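You operate a simulated robot arm through the tools that you are given. There is no shell and no other tool.

You are at the controls of a simulated robot arm. One attempt, no reset.

TASK
Put things in order on the top of the steel bench. At the end: the gold fitting with a blue band stands where the clear jar with the purple foot stood; the brown carton from the top of the steel bench stands where the orange work lamp stood; the orange work lamp is on the white tray; the purple tape measure stands where the brown carton stood; the clear jar with the purple foot stands where the purple tape measure stood; whatever was shut is shut again. Leave all else as you found it, and nothing knocked over. Set down upright: work lamp.

It is judged by the outcome, as a careful person would: the job done as asked, and still so three seconds after it is handed in. It fails if anything else is knocked over, pushed out of place, dropped, spilled or broken.

THE ROBOT
A 7-joint arm with a two-finger parallel gripper, fixed in place. Base frame: the origin is on the floor under the middle of its stand, x ahead of it, y to its left, z up; the work surface is at about z = 800. Units: mm, rad, N and s.
With the tool pointing down near the work surface it reaches from about 100 to 660 mm from the base axis. Its first joint turns from -1.152 to 1.152 rad. Payload 1.57 kg.
The tool frame sits at the grasp point between the pads (the TCP): z along the fingers, y along the line on which they close. The tips reach 30 mm beyond it. The gripper opens to 80 mm. The fingers are 17 mm wide and 12 mm thick; the gripper's body (40 by 82 mm) begins 80 mm behind the TCP.
Orientation is told as [roll, pitch, yaw] about the base's x, y, z axes, in that order, counted from this pose: with the fingers straight down and closing along the base's y, the tool's x points along the base's -x, its y along +y and its z along -z.

THE INTERFACE
- The arm moves only by the tool step_arm. Its argument "increments" is a list of rows, each a list of 7 numbers: the shift along the tool's x, y, z in mm, then the turn, a rotation vector about the tool's x, y, z in rad, then the gripper command, from -1 (fully open) to 1 (shut), values between in proportion. In form: [[dx, dy, dz, wx, wy, wz, fingers], ...]. A call has 1 to 20 rows; each row is the pose to reach, as a shift and turn from the pose commanded when the call began, along the tool's axes at that moment. A row lasts 0.2 s, in which the tool goes at most 50 mm and 0.15 rad; a call with a longer step from one row to the next is refused whole, and so is a gripper value outside its range. A pose out of reach is approached as far as the arm can. The call stops where the force on the tool passes 40 N (or 10 N more than at its start, if that is more) or the arm is blocked; 0.2 s more then pass. The fingers move at their own pace (about 72 mm/s each) and stop on an object; they squeeze with about 28 N. The grip force told is the motor's: it shows also when the fingers shut on nothing. Time passes only in rows, and 0.2 s behind the last, so rows that repeat a pose let the fingers close. It gives the time, the measured TCP pose, the force on the tool (base axes), the opening and the grip force at its end, in the units of the frame above (readings bear some noise), with the torque about the TCP (base axes, N m) and any sound that the robot's microphone picked up.
- Cameras (640 x 400 px; columns grow to the right, rows downward): "scene" is fixed at [46, 443.3, 1433.4]; the picture's right is [-0.75, -0.67, 0.00], its down [-0.43, 0.48, -0.77] and it looks along [0.51, -0.57, -0.64] (base axes); focal length 335 px, centre (320, 200). "wrist" rides on the gripper at [72, -7, -122] in the tool frame; the picture's right is [0.09, 1.00, 0.00], its down [-0.84, 0.08, -0.54] and it looks along [-0.54, 0.05, 0.84] (tool axes); focal length 238 px, centre (320, 200). There is no depth. A picture from a camera that has moved, and an enlarged one, comes with that camera's place and axes in the base frame and with its lens. The place of the scene camera against the robot may be out by one fixed shift of up to 25 mm in any direction.
- capture(camera): a new picture of that camera. No time passes.
- close_up(camera, box): a new picture of the part [left, top, right, bottom] of that camera's present view, enlarged. No time passes.
- sign_off(): hands the job in; it is judged then, once.

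Places have to be worked out from the pictures, the camera data and where the tool is seen. Open the gripper and draw the arm clear of the work before you hand the job in, unless the task says otherwise.

The tools are called as name(argument=value, ...) on one line, values as JSON. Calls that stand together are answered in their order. step_arm: Moves the arm, as the interface text tells. Its arguments: {"type":"object","properties":{"increments":{"type":"array"}},"required":["increments"]} The other tools are called the same way: capture (camera) takes a picture; close_up (camera, box) takes an enlarged picture of a part of a camera's view; sign_off () hands the job in.

At the start:

```text
t: 0.0
ee_pos: [399.2, 6.4, 1138.6]
tool_rot: [0.001, -0.001, 0.001]
contact_force: [0.0, 0.7, 0.4]
ft_torque: [-0.03, 0.0, -0.04]
finger_gap: 79.9
grip_force: 0.0
```

scene: 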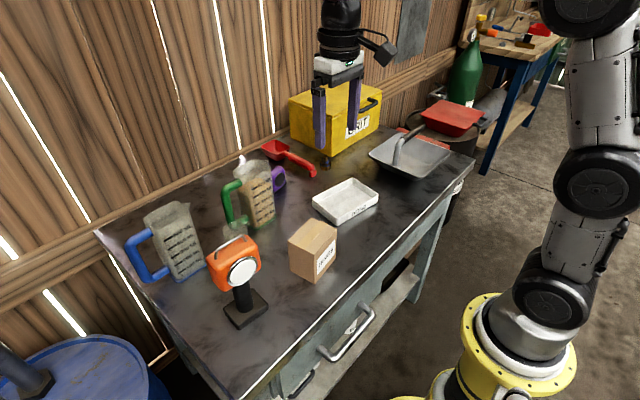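
wrist: 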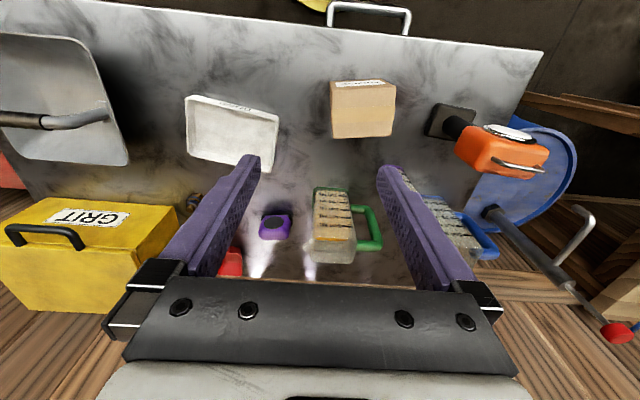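

I'll start by looking more closely at the bench in both views to find the objects.

close_up(camera="scene", box=[200, 120, 400, 245])

close_up(camera="scene", box=[100, 180, 350, 336])

close_up(camera="wrist", box=[140, 60, 400, 285])

close_up(camera="scene", box=[280, 80, 480, 205])

```text
3.20 times, centred on (300, 182) of scene
camera zoom: at [46.0, 443.3, 1433.4], right [-0.75, -0.67, 0.0], down [-0.43, 0.48, -0.77], along [0.51, -0.57, -0.64], focal length 1072 px, centre (384, 256)
```

zoom: 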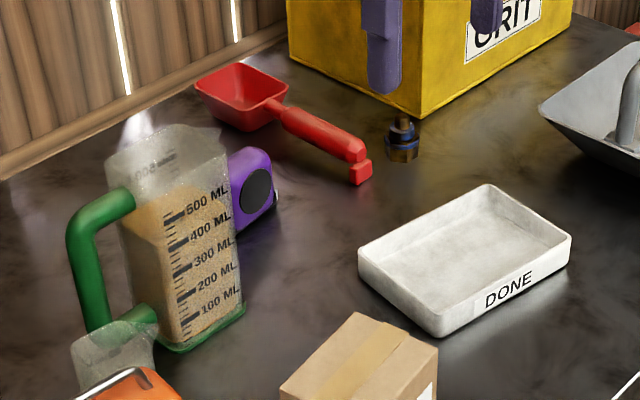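

```text
2.56 times, centred on (225, 258) of scene
camera zoom: at [46.0, 443.3, 1433.4], right [-0.75, -0.67, 0.0], down [-0.43, 0.48, -0.77], along [0.51, -0.57, -0.64], focal length 857 px, centre (563, 52)
```

zoom: 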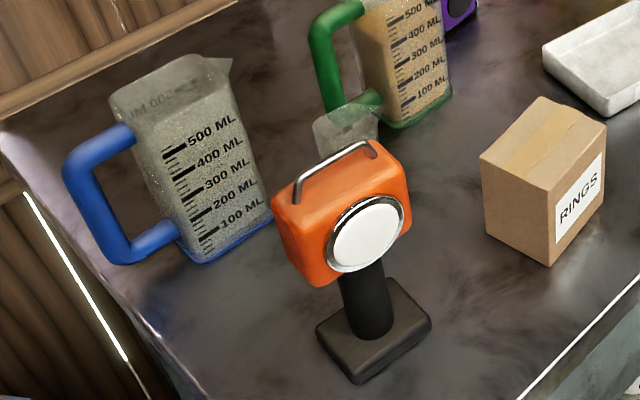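

```text
1.78 times, centred on (270, 172) of wrist
camera zoom: at [327.5, -0.1, 1259.6], right [-0.09, 1.0, 0.0], down [0.84, 0.08, 0.54], along [0.54, 0.05, -0.84], focal length 424 px, centre (409, 249)
```

zoom: 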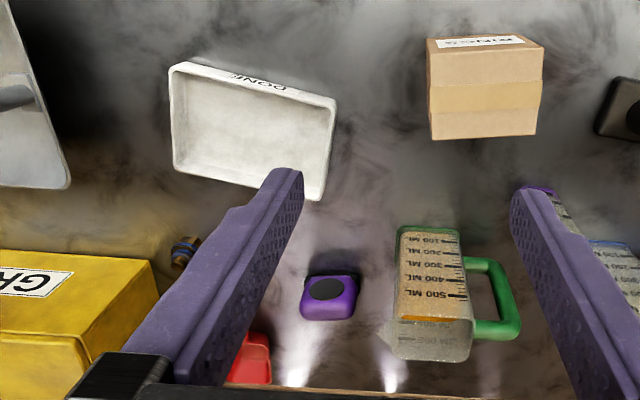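

```text
3.20 times, centred on (380, 142) of scene
camera zoom: at [46.0, 443.3, 1433.4], right [-0.75, -0.67, 0.0], down [-0.43, 0.48, -0.77], along [0.51, -0.57, -0.64], focal length 1072 px, centre (128, 384)
```

zoom: 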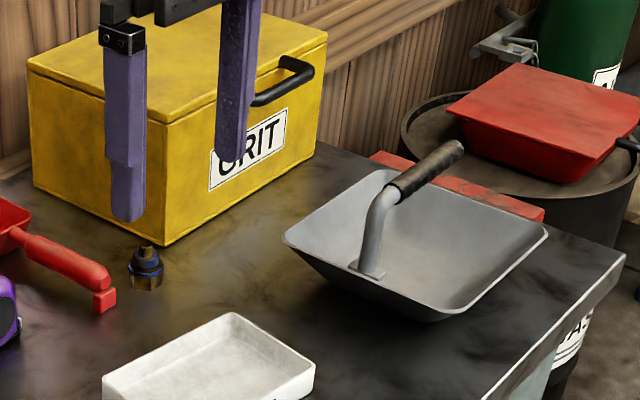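

The carton, lamp, tray, tape, fitting and a small clear jar behind the lamp are all in view. I'll move the wrist camera towards the left-hand side at the same height, to see the lamp and jar better.

step_arm(increments=[[20, 40, 0, 0, 0, 0, -1], [40, 80, 0, 0, 0, 0, -1], [60, 120, 0, 0, 0, 0, 0], [80, 160, 0, 0, 0, 0, 1], [80, 160, 0, 0, 0, 0, 1], [80, 160, 0, 0, 0, 0, 1]])

capture(camera="wrist")

capture(camera="scene")

```text
t: 1.4
ee_pos: [317.0, 166.8, 1137.8]
tool_rot: [-0.001, 0.001, 0.0]
contact_force: [0.2, 0.1, -0.2]
ft_torque: [0.03, 0.01, 0.0]
finger_gap: 0.0
grip_force: 21.5
```

```text
taken
camera wrist: at [245.5, 160.3, 1258.9], right [-0.09, 1.0, 0.0], down [0.84, 0.08, 0.54], along [0.54, 0.05, -0.84], focal length 238 px, centre (320, 200)
```

wrist: 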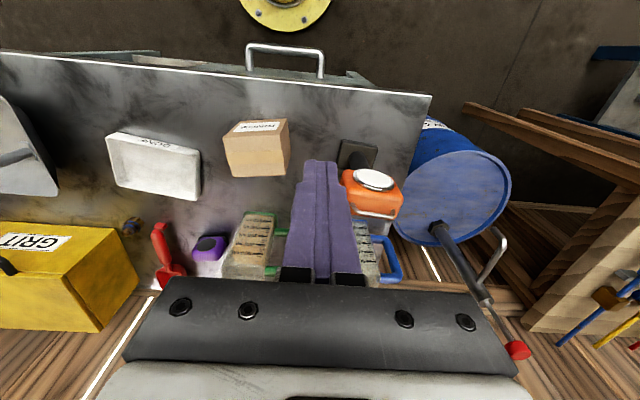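

```text
taken
```

scene: 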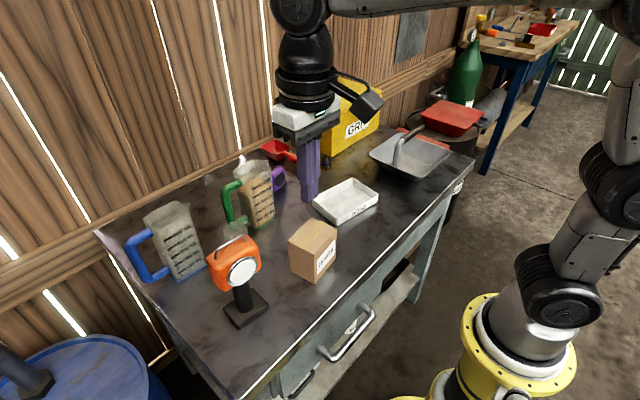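

The closed fingers hide the jar, so I'll shift back toward y≈80 and further forward for a clear view of it.

step_arm(increments=[[-35, -30, 0, 0, 0, 0, 1], [-70, -60, 0, 0, 0, 0, 1], [-105, -90, 0, 0, 0, 0, 1], [-130, -100, 0, 0, 0, 0, 1], [-130, -100, 0, 0, 0, 0, 1]])

capture(camera="wrist")

close_up(camera="wrist", box=[320, 60, 560, 270])

```text
t: 2.6
ee_pos: [449.0, 65.7, 1139.8]
tool_rot: [0.0, 0.0, 0.001]
contact_force: [-0.5, 0.4, 0.0]
ft_torque: [0.0, -0.01, 0.02]
finger_gap: 0.1
grip_force: 21.4
```

```text
taken
camera wrist: at [377.5, 59.6, 1260.2], right [-0.09, 1.0, 0.0], down [0.84, 0.08, 0.54], along [0.54, 0.05, -0.84], focal length 238 px, centre (320, 200)
```

wrist: 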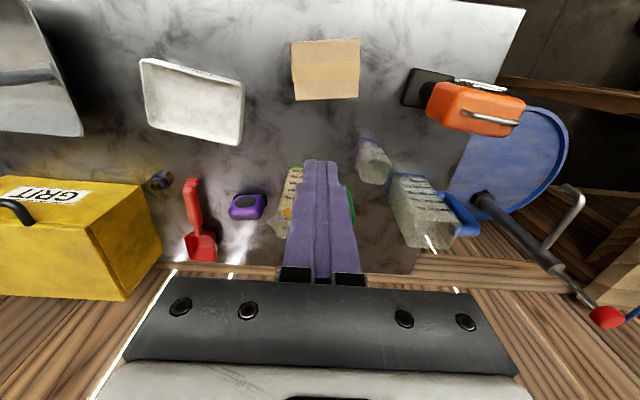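

```text
1.90 times, centred on (440, 165) of wrist
camera zoom: at [377.5, 59.6, 1260.2], right [-0.09, 1.0, 0.0], down [0.84, 0.08, 0.54], along [0.54, 0.05, -0.84], focal length 454 px, centre (91, 267)
```

zoom: 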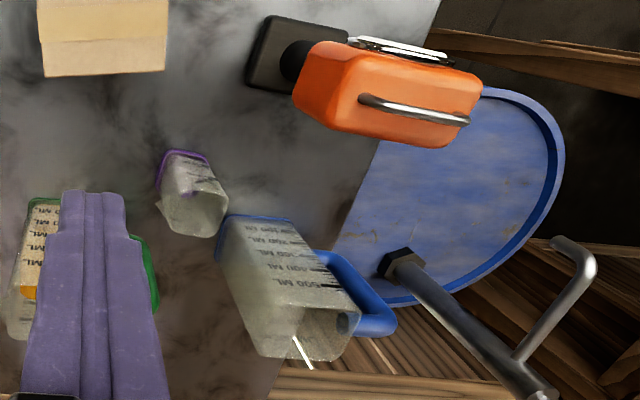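

The jar with the purple foot stands around (540, 168), to the right of the green jug. Next I'll bring the camera round to view the lamp from nearer, with the gripper open.

step_arm(increments=[[30, 35, 0, 0, 0, 0, 0], [60, 70, 0, 0, 0, 0, -1], [90, 105, 0, 0, 0, 0, -1], [120, 140, 0, 0, 0, 0, -1], [150, 174, 0, 0, 0, 0, -1], [150, 174, 0, 0, 0, 0, -1]])

capture(camera="wrist")

close_up(camera="wrist", box=[240, 80, 400, 220])

```text
t: 4.0
ee_pos: [296.8, 240.8, 1137.7]
tool_rot: [0.0, 0.001, 0.0]
contact_force: [-0.2, 0.0, -0.9]
ft_torque: [0.01, 0.01, -0.03]
finger_gap: 80.0
grip_force: 0.1
```

```text
taken
camera wrist: at [224.1, 233.8, 1259.2], right [-0.09, 1.0, 0.0], down [0.84, 0.08, 0.54], along [0.54, 0.05, -0.84], focal length 238 px, centre (320, 200)
```

wrist: 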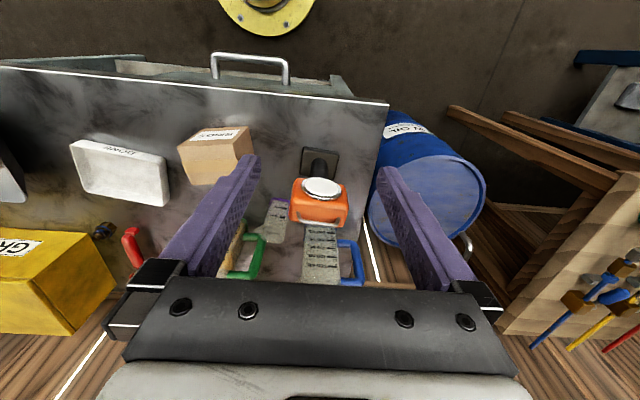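

```text
2.86 times, centred on (320, 150) of wrist
camera zoom: at [224.1, 233.8, 1259.2], right [-0.09, 1.0, 0.0], down [0.84, 0.08, 0.54], along [0.54, 0.05, -0.84], focal length 681 px, centre (320, 343)
```

zoom: 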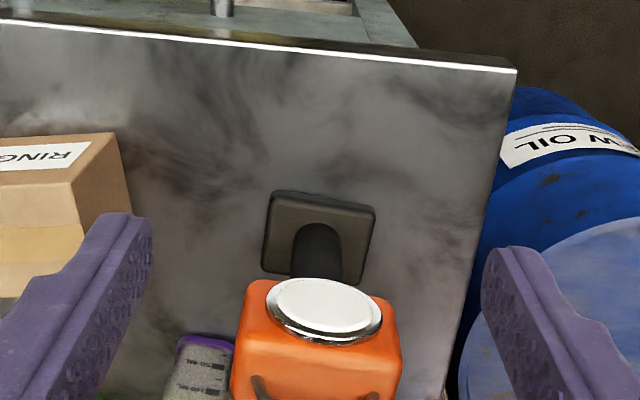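

The lamp base is centred near (421, 252), about 73×60 mm and yawed roughly −4°, with the lens facing −x. I'll turn the gripper about 86° so it closes along x and hover above the lamp to measure its thickness.

step_arm(increments=[[-12, 1, 0, 0, 0, -0.149, -1], [-24, 2, 0, 0, 0, -0.299, -1], [-36, 3, 0, 0, 0, -0.448, -1], [-48, 4, 0, 0, 0, -0.598, -1], [-60, 5, 0, 0, 0, -0.747, -1], [-72, 6, 0, 0, 0, -0.897, -1], [-84, 7, 0, 0, 0, -1.046, -1], [-96, 8, 0, 0, 0, -1.196, -1], [-108, 9, 0, 0, 0, -1.345, -1], [-124, 11, 0, 0, 0, -1.494, -1], [-124, 11, 0, 0, 0, -1.494, -1]])

capture(camera="wrist")

capture(camera="scene")

```text
t: 6.4
ee_pos: [423.7, 250.1, 1138.0]
tool_rot: [0.0, 0.002, 1.497]
contact_force: [0.4, 0.0, 0.0]
ft_torque: [0.01, -0.03, 0.01]
finger_gap: 79.9
grip_force: 0.1
```

```text
taken
camera wrist: at [424.4, 178.8, 1260.1], right [-1.0, -0.02, 0.0], down [-0.01, 0.84, 0.54], along [-0.01, 0.54, -0.84], focal length 238 px, centre (320, 200)
```

wrist: 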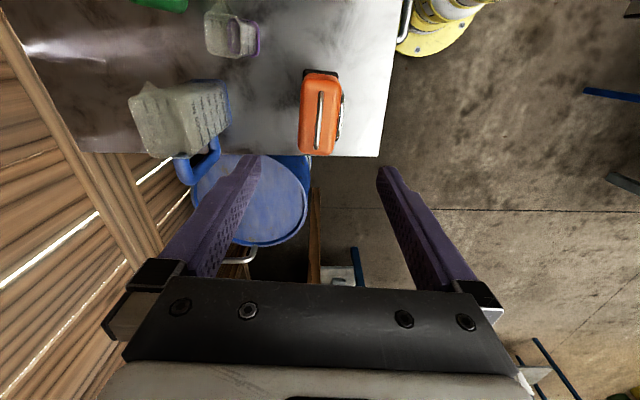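

```text
taken
```

scene: 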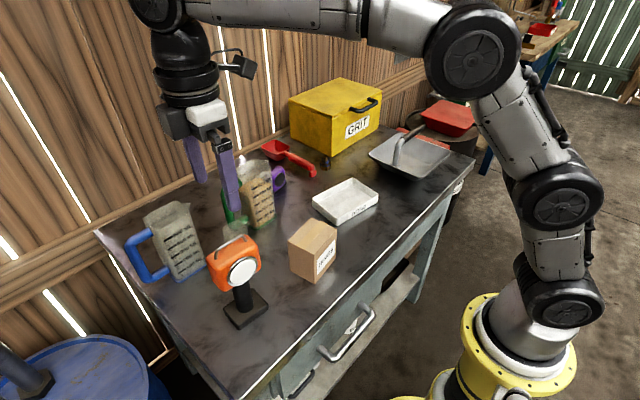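

close_up(camera="wrist", box=[260, 50, 380, 170])

close_up(camera="scene", box=[190, 215, 290, 335])

close_up(camera="wrist", box=[110, 0, 290, 165])

```text
3.33 times, centred on (320, 110) of wrist
camera zoom: at [424.4, 178.8, 1260.1], right [-1.0, -0.02, 0.0], down [-0.01, 0.84, 0.54], along [-0.01, 0.54, -0.84], focal length 794 px, centre (320, 500)
```

zoom: 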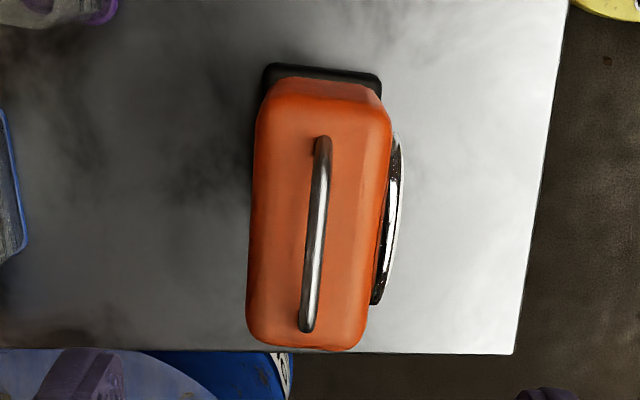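

```text
3.33 times, centred on (240, 275) of scene
camera zoom: at [46.0, 443.3, 1433.4], right [-0.75, -0.67, 0.0], down [-0.43, 0.48, -0.77], along [0.51, -0.57, -0.64], focal length 1116 px, centre (587, -50)
```

zoom: 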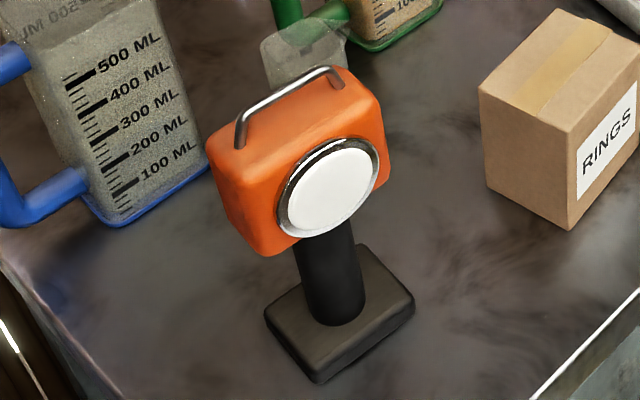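

```text
2.42 times, centred on (200, 82) of wrist
camera zoom: at [424.4, 178.8, 1260.1], right [-1.0, -0.02, 0.0], down [-0.01, 0.84, 0.54], along [-0.01, 0.54, -0.84], focal length 578 px, centre (611, 485)
```

zoom: 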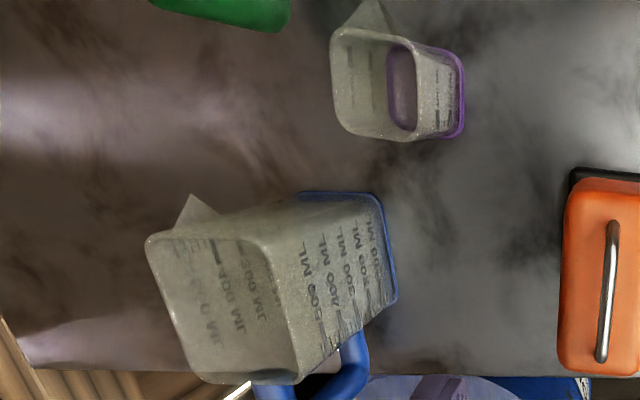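

The head looks about 45–50 mm thick including the lens, centred near x≈419, y≈252, with its top around z≈985. I'll descend part way with a small −x correction and check alignment before going lower.

step_arm(increments=[[-1, 2, 30, 0, 0, 0, -1], [-1, 4, 60, 0, 0, 0, -1], [-1, 4, 85, 0, 0, 0, -1], [-1, 4, 90, 0, 0, 0, -1]])

capture(camera="wrist")

close_up(camera="scene", box=[170, 150, 310, 335])

```text
t: 7.4
ee_pos: [420.0, 250.8, 1047.3]
tool_rot: [0.0, 0.001, 1.494]
contact_force: [-0.3, -0.1, -0.4]
ft_torque: [-0.03, 0.01, 0.05]
finger_gap: 80.1
grip_force: 0.0
```

```text
taken
camera wrist: at [421.0, 179.8, 1169.0], right [-1.0, -0.02, 0.0], down [-0.01, 0.84, 0.54], along [-0.01, 0.54, -0.84], focal length 238 px, centre (320, 200)
```

wrist: 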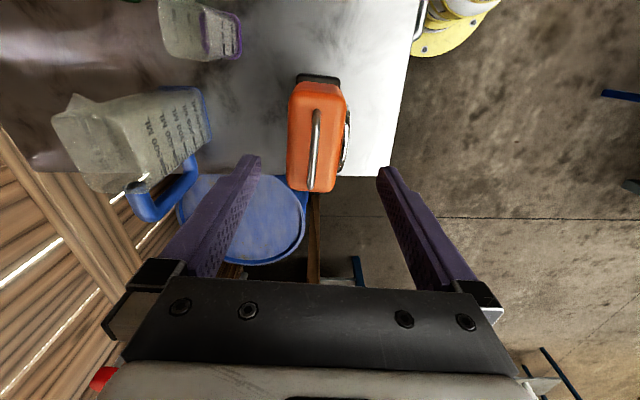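

```text
2.16 times, centred on (240, 242) of scene
camera zoom: at [46.0, 443.3, 1433.4], right [-0.75, -0.67, 0.0], down [-0.43, 0.48, -0.77], along [0.51, -0.57, -0.64], focal length 724 px, centre (493, 108)
```

zoom: 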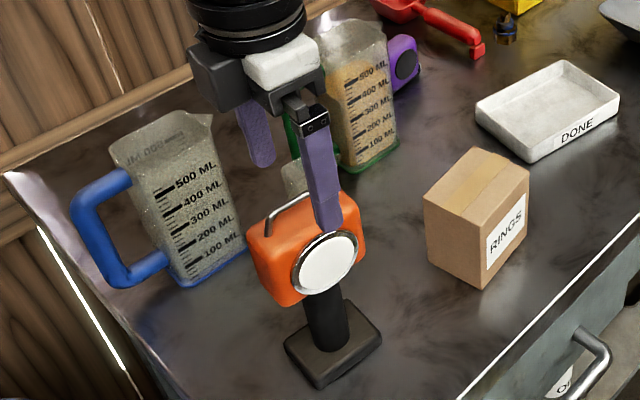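

Alignment looks good: the head sits between the fingers, with its top at about z≈980. I'll descend so the pads straddle mid-head (TCP z≈957).

step_arm(increments=[[0, 0, 30, 0, 0, 0, -1], [0, 0, 60, 0, 0, 0, -1], [0, 0, 80, 0, 0, 0, -1], [0, 0, 90, 0, 0, 0, -1], [0, 0, 90, 0, 0, 0, -1]])

capture(camera="wrist")

close_up(camera="scene", box=[170, 150, 310, 335])

```text
t: 8.6
ee_pos: [419.1, 253.4, 957.6]
tool_rot: [0.0, 0.002, 1.494]
contact_force: [0.0, -0.2, -0.8]
ft_torque: [0.0, 0.01, 0.02]
finger_gap: 79.8
grip_force: 0.1
```

```text
taken
camera wrist: at [420.7, 181.1, 1079.6], right [-1.0, -0.02, 0.0], down [-0.01, 0.84, 0.54], along [-0.01, 0.54, -0.84], focal length 238 px, centre (320, 200)
```

wrist: 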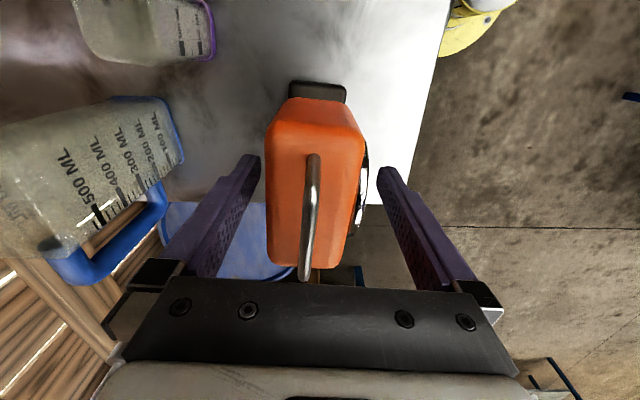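

```text
2.16 times, centred on (240, 242) of scene
camera zoom: at [46.0, 443.3, 1433.4], right [-0.75, -0.67, 0.0], down [-0.43, 0.48, -0.77], along [0.51, -0.57, -0.64], focal length 724 px, centre (493, 108)
```

zoom: 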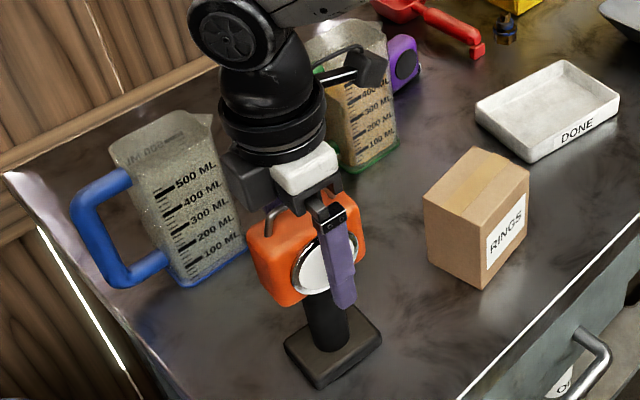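

Fingers straddle the head cleanly. Closing the grip and letting it settle.

step_arm(increments=[[0, 0, 0, 0, 0, 0, 0], [0, 0, 0, 0, 0, 0, 1], [0, 0, 0, 0, 0, 0, 1], [0, 0, 0, 0, 0, 0, 1]])

capture(camera="wrist")

close_up(camera="scene", box=[170, 150, 310, 335])

```text
t: 9.6
ee_pos: [418.5, 252.8, 958.7]
tool_rot: [0.0, 0.0, 1.494]
contact_force: [-0.4, 0.0, 0.7]
ft_torque: [0.09, 0.07, 0.01]
finger_gap: 44.7
grip_force: 28.0
```

```text
taken
camera wrist: at [420.7, 181.1, 1079.7], right [-1.0, -0.02, 0.0], down [-0.01, 0.84, 0.54], along [-0.01, 0.54, -0.84], focal length 238 px, centre (320, 200)
```

wrist: 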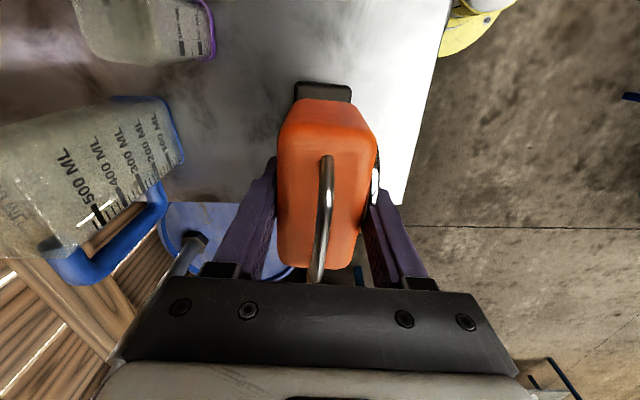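

```text
2.16 times, centred on (240, 242) of scene
camera zoom: at [46.0, 443.3, 1433.4], right [-0.75, -0.67, 0.0], down [-0.43, 0.48, -0.77], along [0.51, -0.57, -0.64], focal length 724 px, centre (493, 108)
```

zoom: 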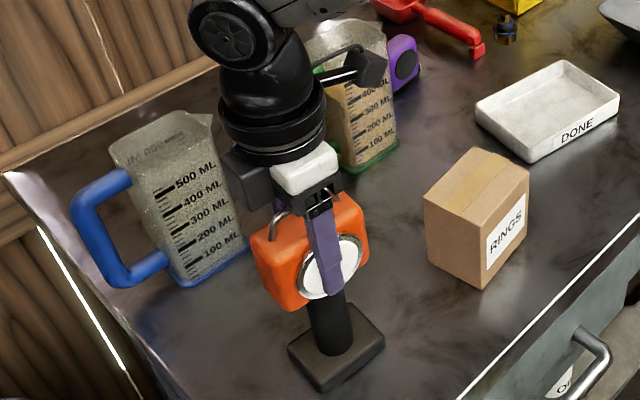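

The grip holds at 44.7 mm with 28 N; the lamp slid about 6 mm toward −x on closing. I'll lift it a little and check that it hangs steady.

step_arm(increments=[[0, 0, -10, 0, 0, 0, 1], [0, 0, -25, 0, 0, 0, 1], [0, 0, -40, 0, 0, 0, 1], [0, 0, -40, 0, 0, 0, 1]])

close_up(camera="scene", box=[170, 150, 310, 335])

capture(camera="wrist")

```text
t: 10.6
ee_pos: [419.0, 254.2, 999.3]
tool_rot: [0.0, 0.001, 1.494]
contact_force: [-0.4, -0.4, -3.4]
ft_torque: [0.04, 0.01, 0.0]
finger_gap: 44.5
grip_force: 27.4
```

```text
2.16 times, centred on (240, 242) of scene
camera zoom: at [46.0, 443.3, 1433.4], right [-0.75, -0.67, 0.0], down [-0.43, 0.48, -0.77], along [0.51, -0.57, -0.64], focal length 724 px, centre (493, 108)
```

zoom: 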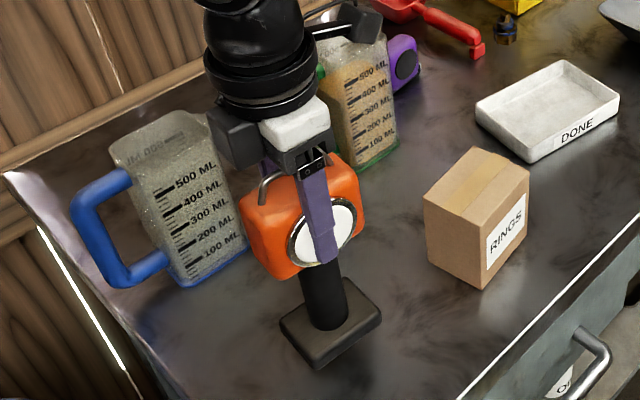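

```text
taken
camera wrist: at [420.7, 180.6, 1119.6], right [-1.0, -0.02, 0.0], down [-0.01, 0.84, 0.54], along [-0.01, 0.54, -0.84], focal length 238 px, centre (320, 200)
```

wrist: 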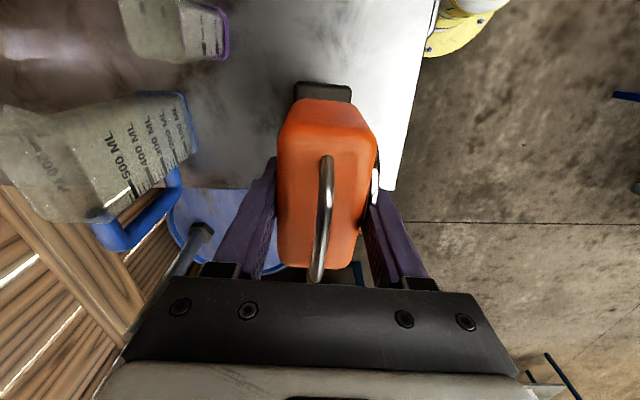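

The lamp hangs straight at about 0.35 kg. I'll raise it to clear the carton and carry it over the tray, whose centre I estimate at (484, −151).

step_arm(increments=[[0, 0, -35, 0, 0, 0, 1], [0, 0, -75, 0, 0, 0, 1], [0, 0, -110, 0, 0, 0, 1], [30, -7, -110, 0, 0, 0, 1], [65, -16, -110, 0, 0, 0, 1], [100, -24, -110, 0, 0, 0, 1], [135, -33, -110, 0, 0, 0, 1], [170, -41, -110, 0, 0, 0, 1], [205, -50, -110, 0, 0, 0, 1], [240, -58, -110, 0, 0, 0, 1], [275, -66, -110, 0, 0, 0, 1], [310, -75, -110, 0, 0, 0, 1], [345, -83, -110, 0, 0, 0, 1], [375, -90, -110, 0, 0, 0, 1], [399, -96, -110, 0, 0, 0, 1], [399, -96, -110, 0, 0, 0, 1]])

capture(camera="wrist")

capture(camera="scene")

```text
t: 14.0
ee_pos: [485.6, -151.9, 1106.4]
tool_rot: [0.001, 0.001, 1.494]
contact_force: [1.2, 0.0, -2.2]
ft_torque: [0.01, 0.01, -0.02]
finger_gap: 44.6
grip_force: 27.9
```

```text
taken
camera wrist: at [487.0, -223.7, 1228.2], right [-1.0, -0.02, 0.0], down [-0.01, 0.84, 0.54], along [-0.01, 0.54, -0.84], focal length 238 px, centre (320, 200)
```

wrist: 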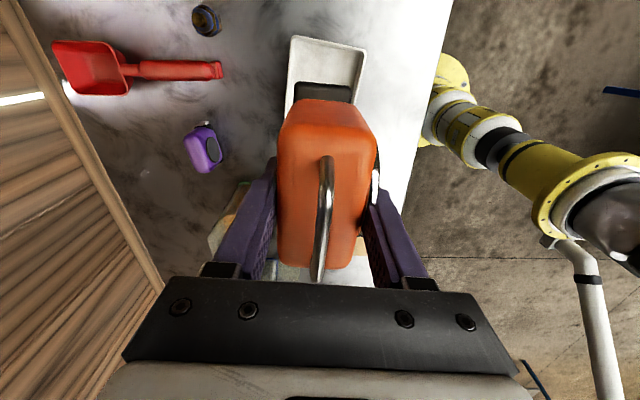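

```text
taken
```

scene: 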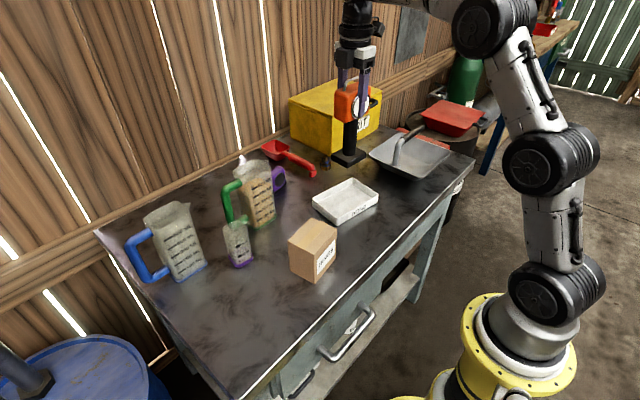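

The lamp is over the tray: both cameras put the tray centre at about (485, −154), and the TCP is at (485.6, −151.9). I'll lower it until the base is just above the rim and check.

step_arm(increments=[[2, 0, 30, 0, 0, 0, 1], [2, 0, 60, 0, 0, 0, 1], [2, 0, 90, 0, 0, 0, 1], [2, 0, 108, 0, 0, 0, 1], [2, 0, 108, 0, 0, 0, 1]])

close_up(camera="scene", box=[290, 120, 400, 230])

capture(camera="wrist")

```text
t: 15.2
ee_pos: [486.1, -153.9, 999.6]
tool_rot: [0.001, 0.0, 1.495]
contact_force: [0.0, -0.3, -2.2]
ft_torque: [0.0, 0.0, 0.0]
finger_gap: 45.1
grip_force: 27.6
```

```text
3.64 times, centred on (345, 175) of scene
camera zoom: at [46.1, 443.3, 1433.4], right [-0.75, -0.67, 0.0], down [-0.43, 0.48, -0.77], along [0.51, -0.57, -0.64], focal length 1218 px, centre (229, 291)
```

zoom: 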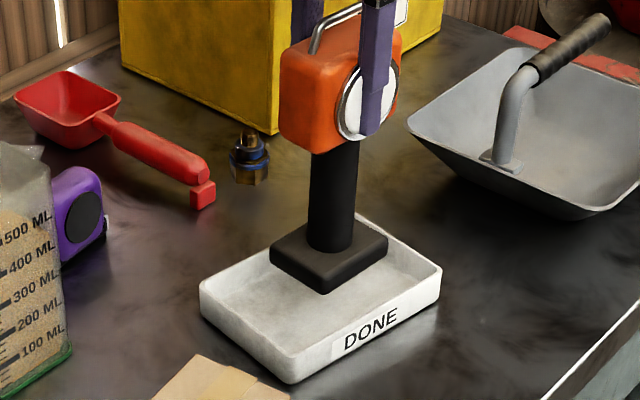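

```text
taken
camera wrist: at [486.2, -226.2, 1121.7], right [-1.0, -0.02, 0.0], down [-0.01, 0.84, 0.54], along [-0.01, 0.54, -0.84], focal length 238 px, centre (320, 200)
```

wrist: 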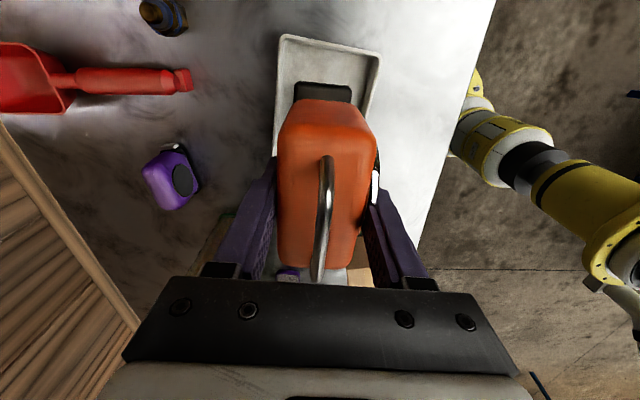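

The base is centred over the tray interior. Lowering in small steps to feel for contact.

step_arm(increments=[[0, 0, 15, 0, 0, 0, 1], [0, 0, 25, 0, 0, 0, 1], [0, 0, 29, 0, 0, 0, 1], [0, 0, 31, 0, 0, 0, 1], [0, 0, 31, 0, 0, 0, 1]])

close_up(camera="scene", box=[290, 120, 400, 230])

```text
t: 16.4
ee_pos: [484.7, -154.1, 969.6]
tool_rot: [0.0, 0.001, 1.496]
contact_force: [-0.4, -0.4, -2.3]
ft_torque: [0.01, -0.03, 0.01]
finger_gap: 44.8
grip_force: 27.4
```

```text
3.64 times, centred on (345, 175) of scene
camera zoom: at [46.1, 443.3, 1433.4], right [-0.75, -0.67, 0.0], down [-0.43, 0.48, -0.77], along [0.51, -0.57, -0.64], focal length 1218 px, centre (229, 291)
```

zoom: 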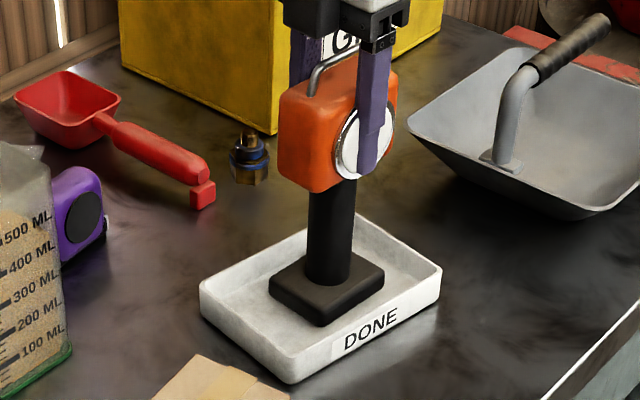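

Still hanging free (−2.3 N) and nicely inside the rim. Continue down in fine steps until the weight comes off.

step_arm(increments=[[0, 0, 1.5, 0, 0, 0, 1], [0, 0, 3, 0, 0, 0, 1], [0, 0, 3, 0, 0, 0, 1]])

step_arm(increments=[[0, 0, 1, 0, 0, 0, 1], [0, 0, 2, 0, 0, 0, 1], [0, 0, 2, 0, 0, 0, 1]])

```text
t: 17.2
ee_pos: [484.0, -153.7, 965.6]
tool_rot: [0.0, -0.001, 1.494]
contact_force: [-0.8, -0.7, -3.3]
ft_torque: [0.0, -0.05, -0.01]
finger_gap: 44.8
grip_force: 28.3
```

```text
t: 18.0
ee_pos: [484.9, -154.6, 964.0]
tool_rot: [0.0, 0.001, 1.495]
contact_force: [-0.1, 0.4, -3.2]
ft_torque: [0.02, 0.01, 0.01]
finger_gap: 44.9
grip_force: 28.0
```

step_arm(increments=[[0, 0, 1, 0, 0, 0, 1], [0, 0, 1, 0, 0, 0, 1]])

step_arm(increments=[[0, 0, 1, 0, 0, 0, 1], [0, 0, 1, 0, 0, 0, 1]])

close_up(camera="scene", box=[290, 120, 400, 230])

```text
t: 18.6
ee_pos: [484.6, -152.9, 962.6]
tool_rot: [-0.001, -0.001, 1.495]
contact_force: [0.6, 1.2, 0.4]
ft_torque: [0.16, 0.16, -0.06]
finger_gap: 44.8
grip_force: 27.9
```

```text
t: 19.2
ee_pos: [484.5, -155.6, 963.2]
tool_rot: [-0.003, 0.001, 1.494]
contact_force: [-3.7, -0.2, 9.5]
ft_torque: [0.13, 0.64, 0.05]
finger_gap: 45.0
grip_force: 28.3
```

```text
3.64 times, centred on (345, 175) of scene
camera zoom: at [45.8, 443.3, 1433.4], right [-0.75, -0.67, 0.0], down [-0.43, 0.48, -0.77], along [0.51, -0.57, -0.64], focal length 1218 px, centre (229, 291)
```

zoom: 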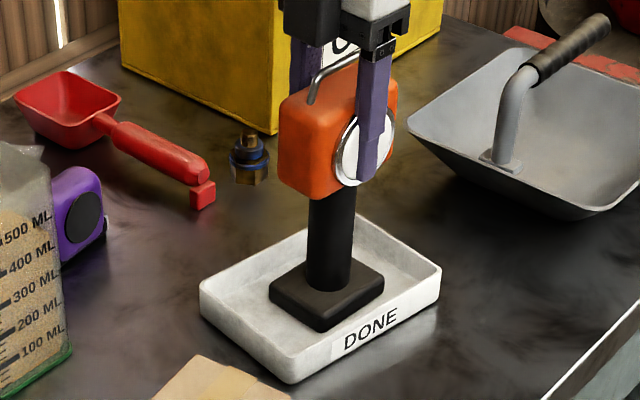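

The base touches the tray floor (about +9.5 N). I'll ease off 1 mm and open the fingers.

step_arm(increments=[[0, 0, -1, 0, 0, 0, 1], [0, 0, -1, 0, 0, 0, 0.2], [0, 0, -1, 0, 0, 0, -0.4], [0, 0, -1, 0, 0, 0, -1], [0, 0, -1, 0, 0, 0, -1]])

capture(camera="wrist")

close_up(camera="scene", box=[290, 120, 400, 230])

```text
t: 20.4
ee_pos: [484.0, -154.4, 962.6]
tool_rot: [0.001, -0.001, 1.494]
contact_force: [0.2, 0.4, 0.4]
ft_torque: [0.01, 0.01, 0.0]
finger_gap: 79.9
grip_force: 0.1
```

```text
taken
camera wrist: at [485.4, -226.2, 1084.8], right [-1.0, -0.02, 0.0], down [-0.01, 0.84, 0.54], along [-0.01, 0.54, -0.84], focal length 238 px, centre (320, 200)
```

wrist: 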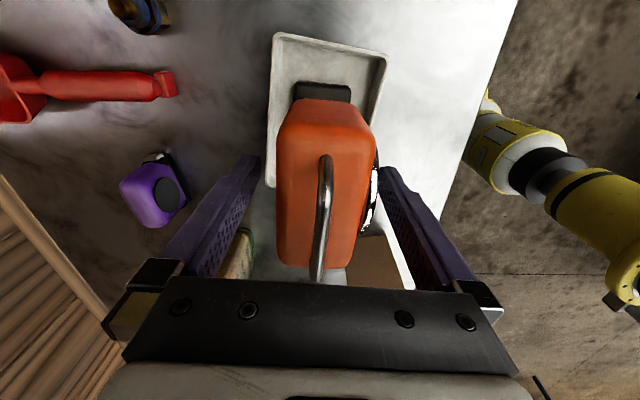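

```text
3.64 times, centred on (345, 175) of scene
camera zoom: at [46.0, 443.3, 1433.4], right [-0.75, -0.67, 0.0], down [-0.43, 0.48, -0.77], along [0.51, -0.57, -0.64], focal length 1218 px, centre (229, 291)
```

zoom: 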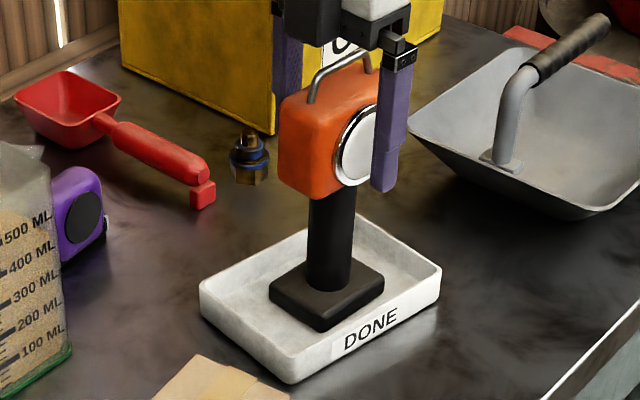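

The lamp stands upright on the tray and the grip is clear. I'll rise straight up, then move above the carton (est. (403, 70), yaw about +7°), turning the gripper to match.

step_arm(increments=[[0, 0, -30, 0, 0, 0, -1], [0, 0, -70, 0, 0, 0, -1], [0, 0, -110, 0, 0, 0, -1], [0, 0, -145, 0, 0, 0, -1], [-35, 16, -145, 0, 0, -0.03, -1], [-70, 32, -145, 0, 0, -0.07, -1], [-105, 48, -145, 0, 0, -0.1, -1], [-140, 64, -145, 0, 0, -0.14, -1], [-175, 80, -145, 0, 0, -0.18, -1], [-205, 92, -145, 0, 0, -0.2, -1], [-217, 97, -145, 0, 0, -0.21, -1], [-217, 97, -145, 0, 0, -0.21, -1]])

capture(camera="wrist")

capture(camera="scene")

```text
t: 23.0
ee_pos: [402.5, 68.9, 1107.0]
tool_rot: [0.0, 0.0, 1.704]
contact_force: [-0.3, 0.1, -0.7]
ft_torque: [0.02, -0.02, 0.04]
finger_gap: 79.9
grip_force: 0.0
```

```text
taken
camera wrist: at [419.2, -1.0, 1228.3], right [-0.97, -0.22, 0.0], down [-0.19, 0.82, 0.54], along [-0.12, 0.53, -0.84], focal length 238 px, centre (320, 200)
```

wrist: 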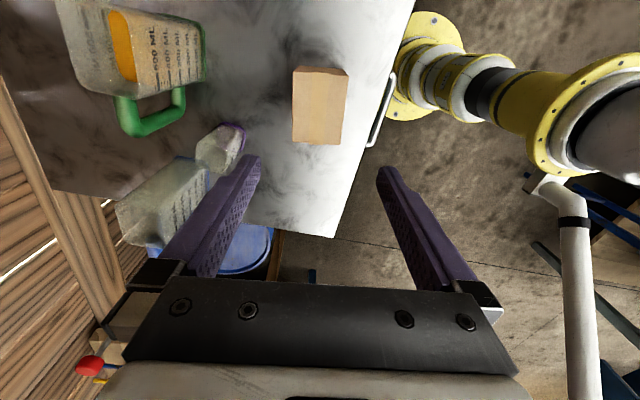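

```text
taken
```

scene: 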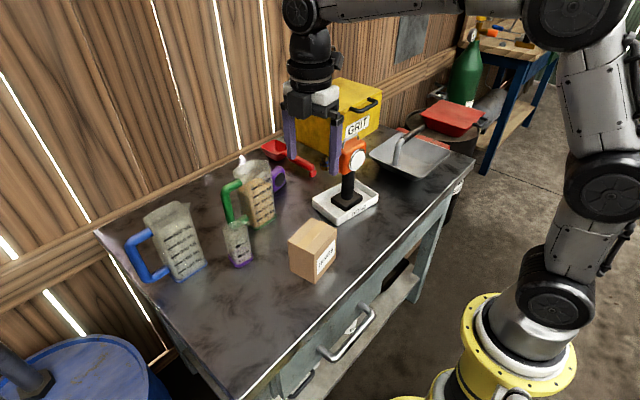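

close_up(camera="wrist", box=[260, 40, 380, 160])

close_up(camera="scene", box=[260, 200, 360, 300])

close_up(camera="scene", box=[190, 160, 310, 280])

```text
3.33 times, centred on (320, 100) of wrist
camera zoom: at [419.2, -1.0, 1228.3], right [-0.97, -0.22, 0.0], down [-0.19, 0.82, 0.54], along [-0.12, 0.53, -0.84], focal length 794 px, centre (320, 533)
```

zoom: 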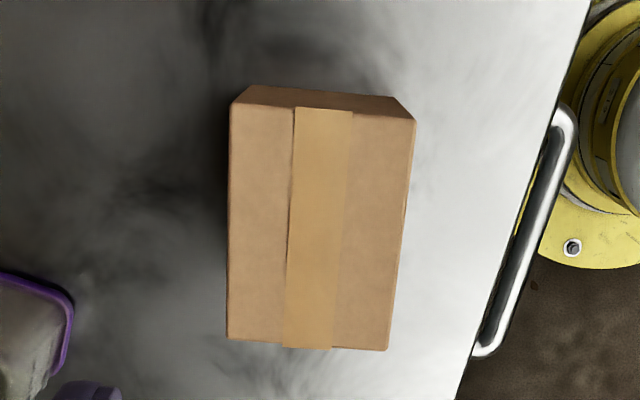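

```text
4.00 times, centred on (310, 250) of scene
camera zoom: at [46.0, 443.3, 1433.4], right [-0.75, -0.67, 0.0], down [-0.43, 0.48, -0.77], along [0.51, -0.57, -0.64], focal length 1340 px, centre (360, 0)
```

zoom: 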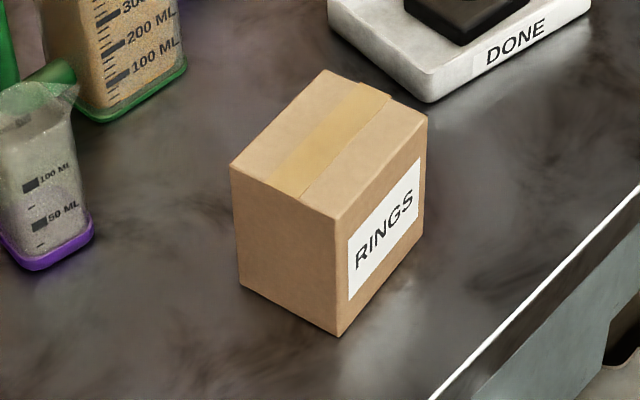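

```text
3.33 times, centred on (250, 220) of scene
camera zoom: at [46.0, 443.3, 1433.4], right [-0.75, -0.67, 0.0], down [-0.43, 0.48, -0.77], along [0.51, -0.57, -0.64], focal length 1116 px, centre (553, 133)
```

zoom: 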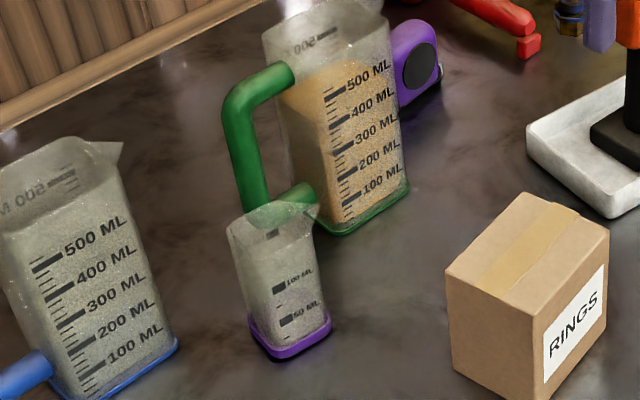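

The wrist view gives the carton as 67×87×~105 mm, centred at (405.7, 67.7) with yaw 8.7°. I'll align to it and descend until the fingertips are just above its top, then check.

step_arm(increments=[[1.5, -2.8, 35, 0, 0, -0.019, -1], [1.5, -2.8, 75, 0, 0, -0.019, -1], [1.5, -2.8, 115, 0, 0, -0.019, -1], [1.5, -2.8, 140, 0, 0, -0.019, -1], [1.5, -2.8, 147, 0, 0, -0.019, -1], [1.5, -2.8, 147, 0, 0, -0.019, -1]])

capture(camera="wrist")

close_up(camera="wrist", box=[200, 40, 440, 250])

```text
t: 24.4
ee_pos: [406.4, 67.5, 960.0]
tool_rot: [0.0, 0.001, 1.721]
contact_force: [-0.5, 0.0, -0.1]
ft_torque: [0.02, -0.02, -0.03]
finger_gap: 79.7
grip_force: 0.0
```

```text
taken
camera wrist: at [423.9, -1.8, 1081.9], right [-0.97, -0.24, 0.0], down [-0.2, 0.82, 0.54], along [-0.13, 0.53, -0.84], focal length 238 px, centre (320, 200)
```

wrist: 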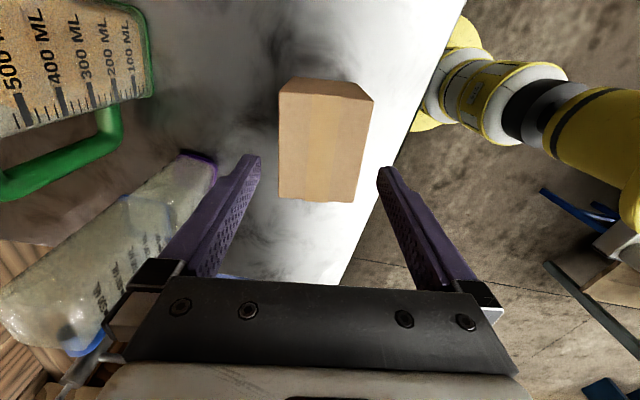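

```text
1.90 times, centred on (320, 145) of wrist
camera zoom: at [423.9, -1.8, 1081.9], right [-0.97, -0.24, 0.0], down [-0.2, 0.82, 0.54], along [-0.13, 0.53, -0.84], focal length 454 px, centre (320, 305)
```

zoom: 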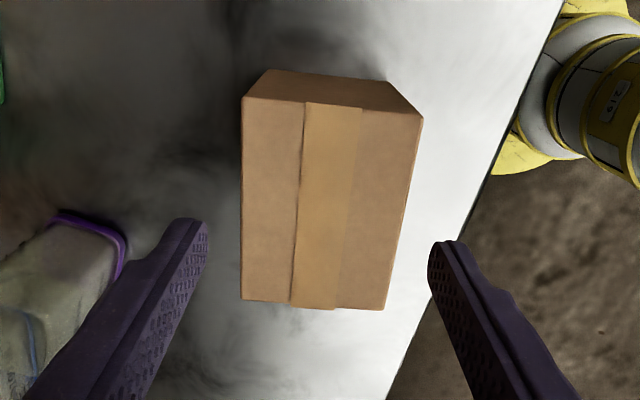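

The carton is centred between the fingers (~0.2 mm offset, rotation matched). Descending around it to TCP z≈866.

step_arm(increments=[[0, 0, 25, 0, 0, 0, -1], [0, 0, 50, 0, 0, 0, -1], [0, 0, 75, 0, 0, 0, -1], [0, 0, 92, 0, 0, 0, -1], [0, 0, 94, 0, 0, 0, -1], [0, 0, 94, 0, 0, 0, -1]])

capture(camera="wrist")

close_up(camera="scene", box=[260, 160, 380, 300])

```text
t: 25.8
ee_pos: [407.3, 66.9, 866.0]
tool_rot: [0.001, 0.0, 1.724]
contact_force: [0.4, 0.6, 0.3]
ft_torque: [-0.02, -0.04, 0.01]
finger_gap: 80.1
grip_force: 0.1
```

```text
taken
camera wrist: at [425.0, -2.4, 988.2], right [-0.97, -0.24, 0.0], down [-0.2, 0.82, 0.54], along [-0.13, 0.53, -0.84], focal length 238 px, centre (320, 200)
```

wrist: 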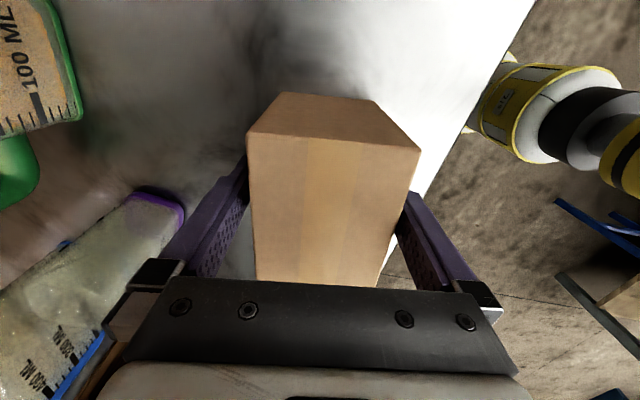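

```text
2.86 times, centred on (320, 230) of scene
camera zoom: at [46.0, 443.3, 1433.4], right [-0.75, -0.67, 0.0], down [-0.43, 0.48, -0.77], along [0.51, -0.57, -0.64], focal length 957 px, centre (320, 114)
```

zoom: 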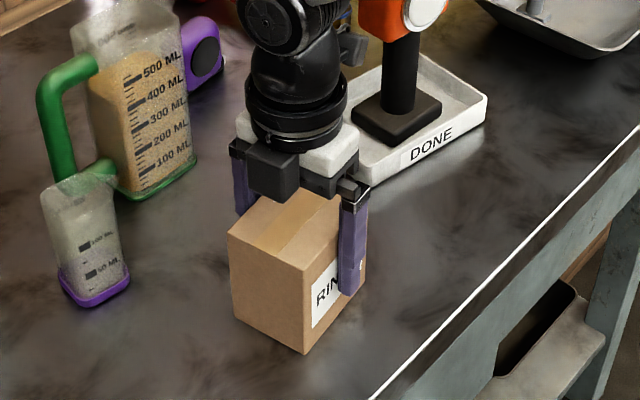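

Fingers straddle the carton without contact; closing now.

step_arm(increments=[[0, 0, 0, 0, 0, 0, 0], [0, 0, 0, 0, 0, 0, 1], [0, 0, 0, 0, 0, 0, 1], [0, 0, 0, 0, 0, 0, 1]])

step_arm(increments=[[0, 0, -10, 0, 0, 0, 1], [0, 0, -25, 0, 0, 0, 1], [0, 0, -40, 0, 0, 0, 1], [0, 0, -40, 0, 0, 0, 1]])

close_up(camera="scene", box=[260, 160, 380, 300])

capture(camera="wrist")

```text
t: 26.8
ee_pos: [407.5, 67.3, 866.3]
tool_rot: [0.0, 0.0, 1.722]
contact_force: [0.0, 0.8, -0.8]
ft_torque: [-0.01, 0.0, 0.01]
finger_gap: 69.5
grip_force: 27.7
```

```text
t: 27.8
ee_pos: [407.3, 69.0, 906.2]
tool_rot: [0.001, 0.001, 1.723]
contact_force: [-0.5, -0.9, -1.8]
ft_torque: [-0.02, 0.0, -0.01]
finger_gap: 69.9
grip_force: 28.2
```

```text
2.86 times, centred on (320, 230) of scene
camera zoom: at [46.0, 443.3, 1433.4], right [-0.75, -0.67, 0.0], down [-0.43, 0.48, -0.77], along [0.51, -0.57, -0.64], focal length 957 px, centre (320, 114)
```

zoom: 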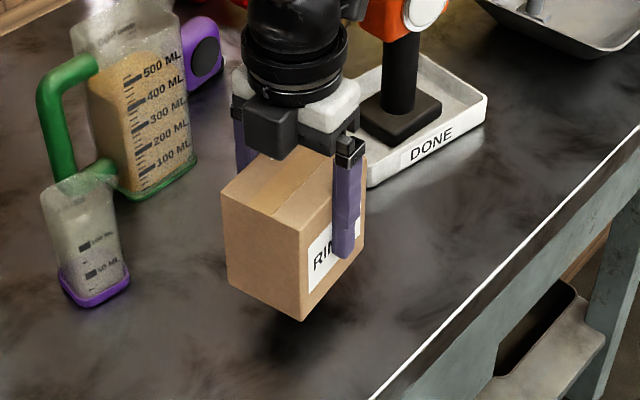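

```text
taken
camera wrist: at [425.1, -1.8, 1028.4], right [-0.97, -0.24, 0.0], down [-0.2, 0.82, 0.54], along [-0.13, 0.53, -0.84], focal length 238 px, centre (320, 200)
```

wrist: 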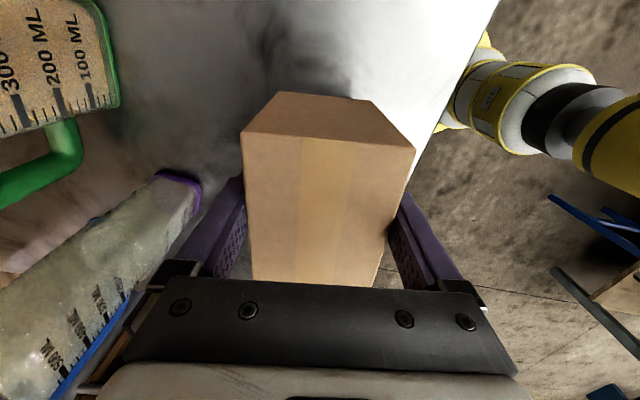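

The carton lifts cleanly at a 69.7 mm grip, so its centre was about (405.5, 70). I refined the lamp's old spot to (425, 252.5) and will carry the carton there at height.

step_arm(increments=[[0, 0, -25, 0, 0, 0, 1], [0, 0, -45, 0, 0, 0, 1], [-25, -6, -50, 0, 0, 0, 1], [-55, -14, -50, 0, 0, 0, 1], [-85, -22, -50, 0, 0, 0, 1], [-115, -29, -50, 0, 0, 0, 1], [-145, -37, -50, 0, 0, 0, 1], [-168, -43, -50, 0, 0, 0, 1], [-177.5, -45.3, -50, 0, 0, 0, 1], [-177.5, -45.3, -50, 0, 0, 0, 1]])

capture(camera="wrist")

capture(camera="scene")

```text
t: 30.0
ee_pos: [425.5, 250.2, 957.6]
tool_rot: [0.001, 0.001, 1.723]
contact_force: [0.2, 0.5, -1.9]
ft_torque: [-0.01, 0.03, 0.03]
finger_gap: 69.8
grip_force: 27.6
```

```text
taken
camera wrist: at [443.6, 180.7, 1078.8], right [-0.97, -0.24, 0.0], down [-0.2, 0.82, 0.54], along [-0.13, 0.53, -0.84], focal length 238 px, centre (320, 200)
```

wrist: 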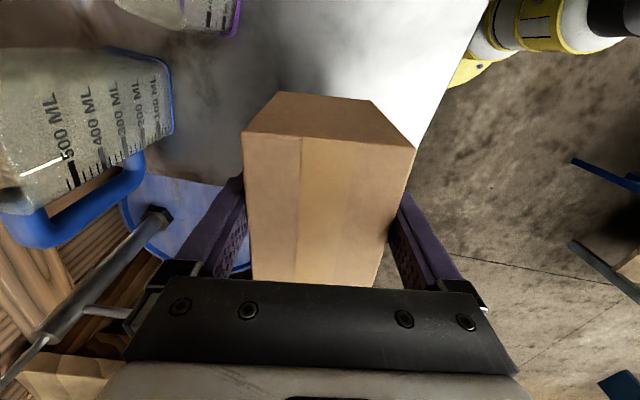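

```text
taken
```

scene: 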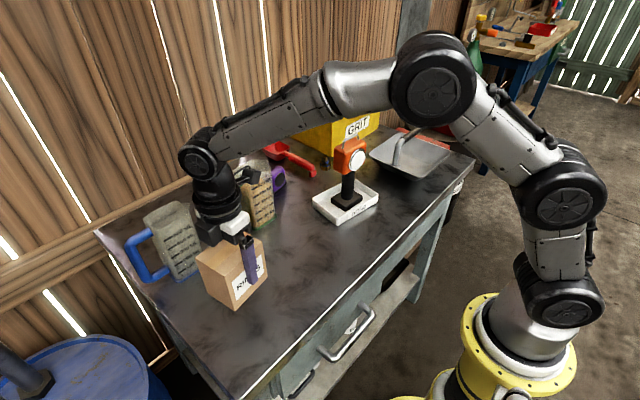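

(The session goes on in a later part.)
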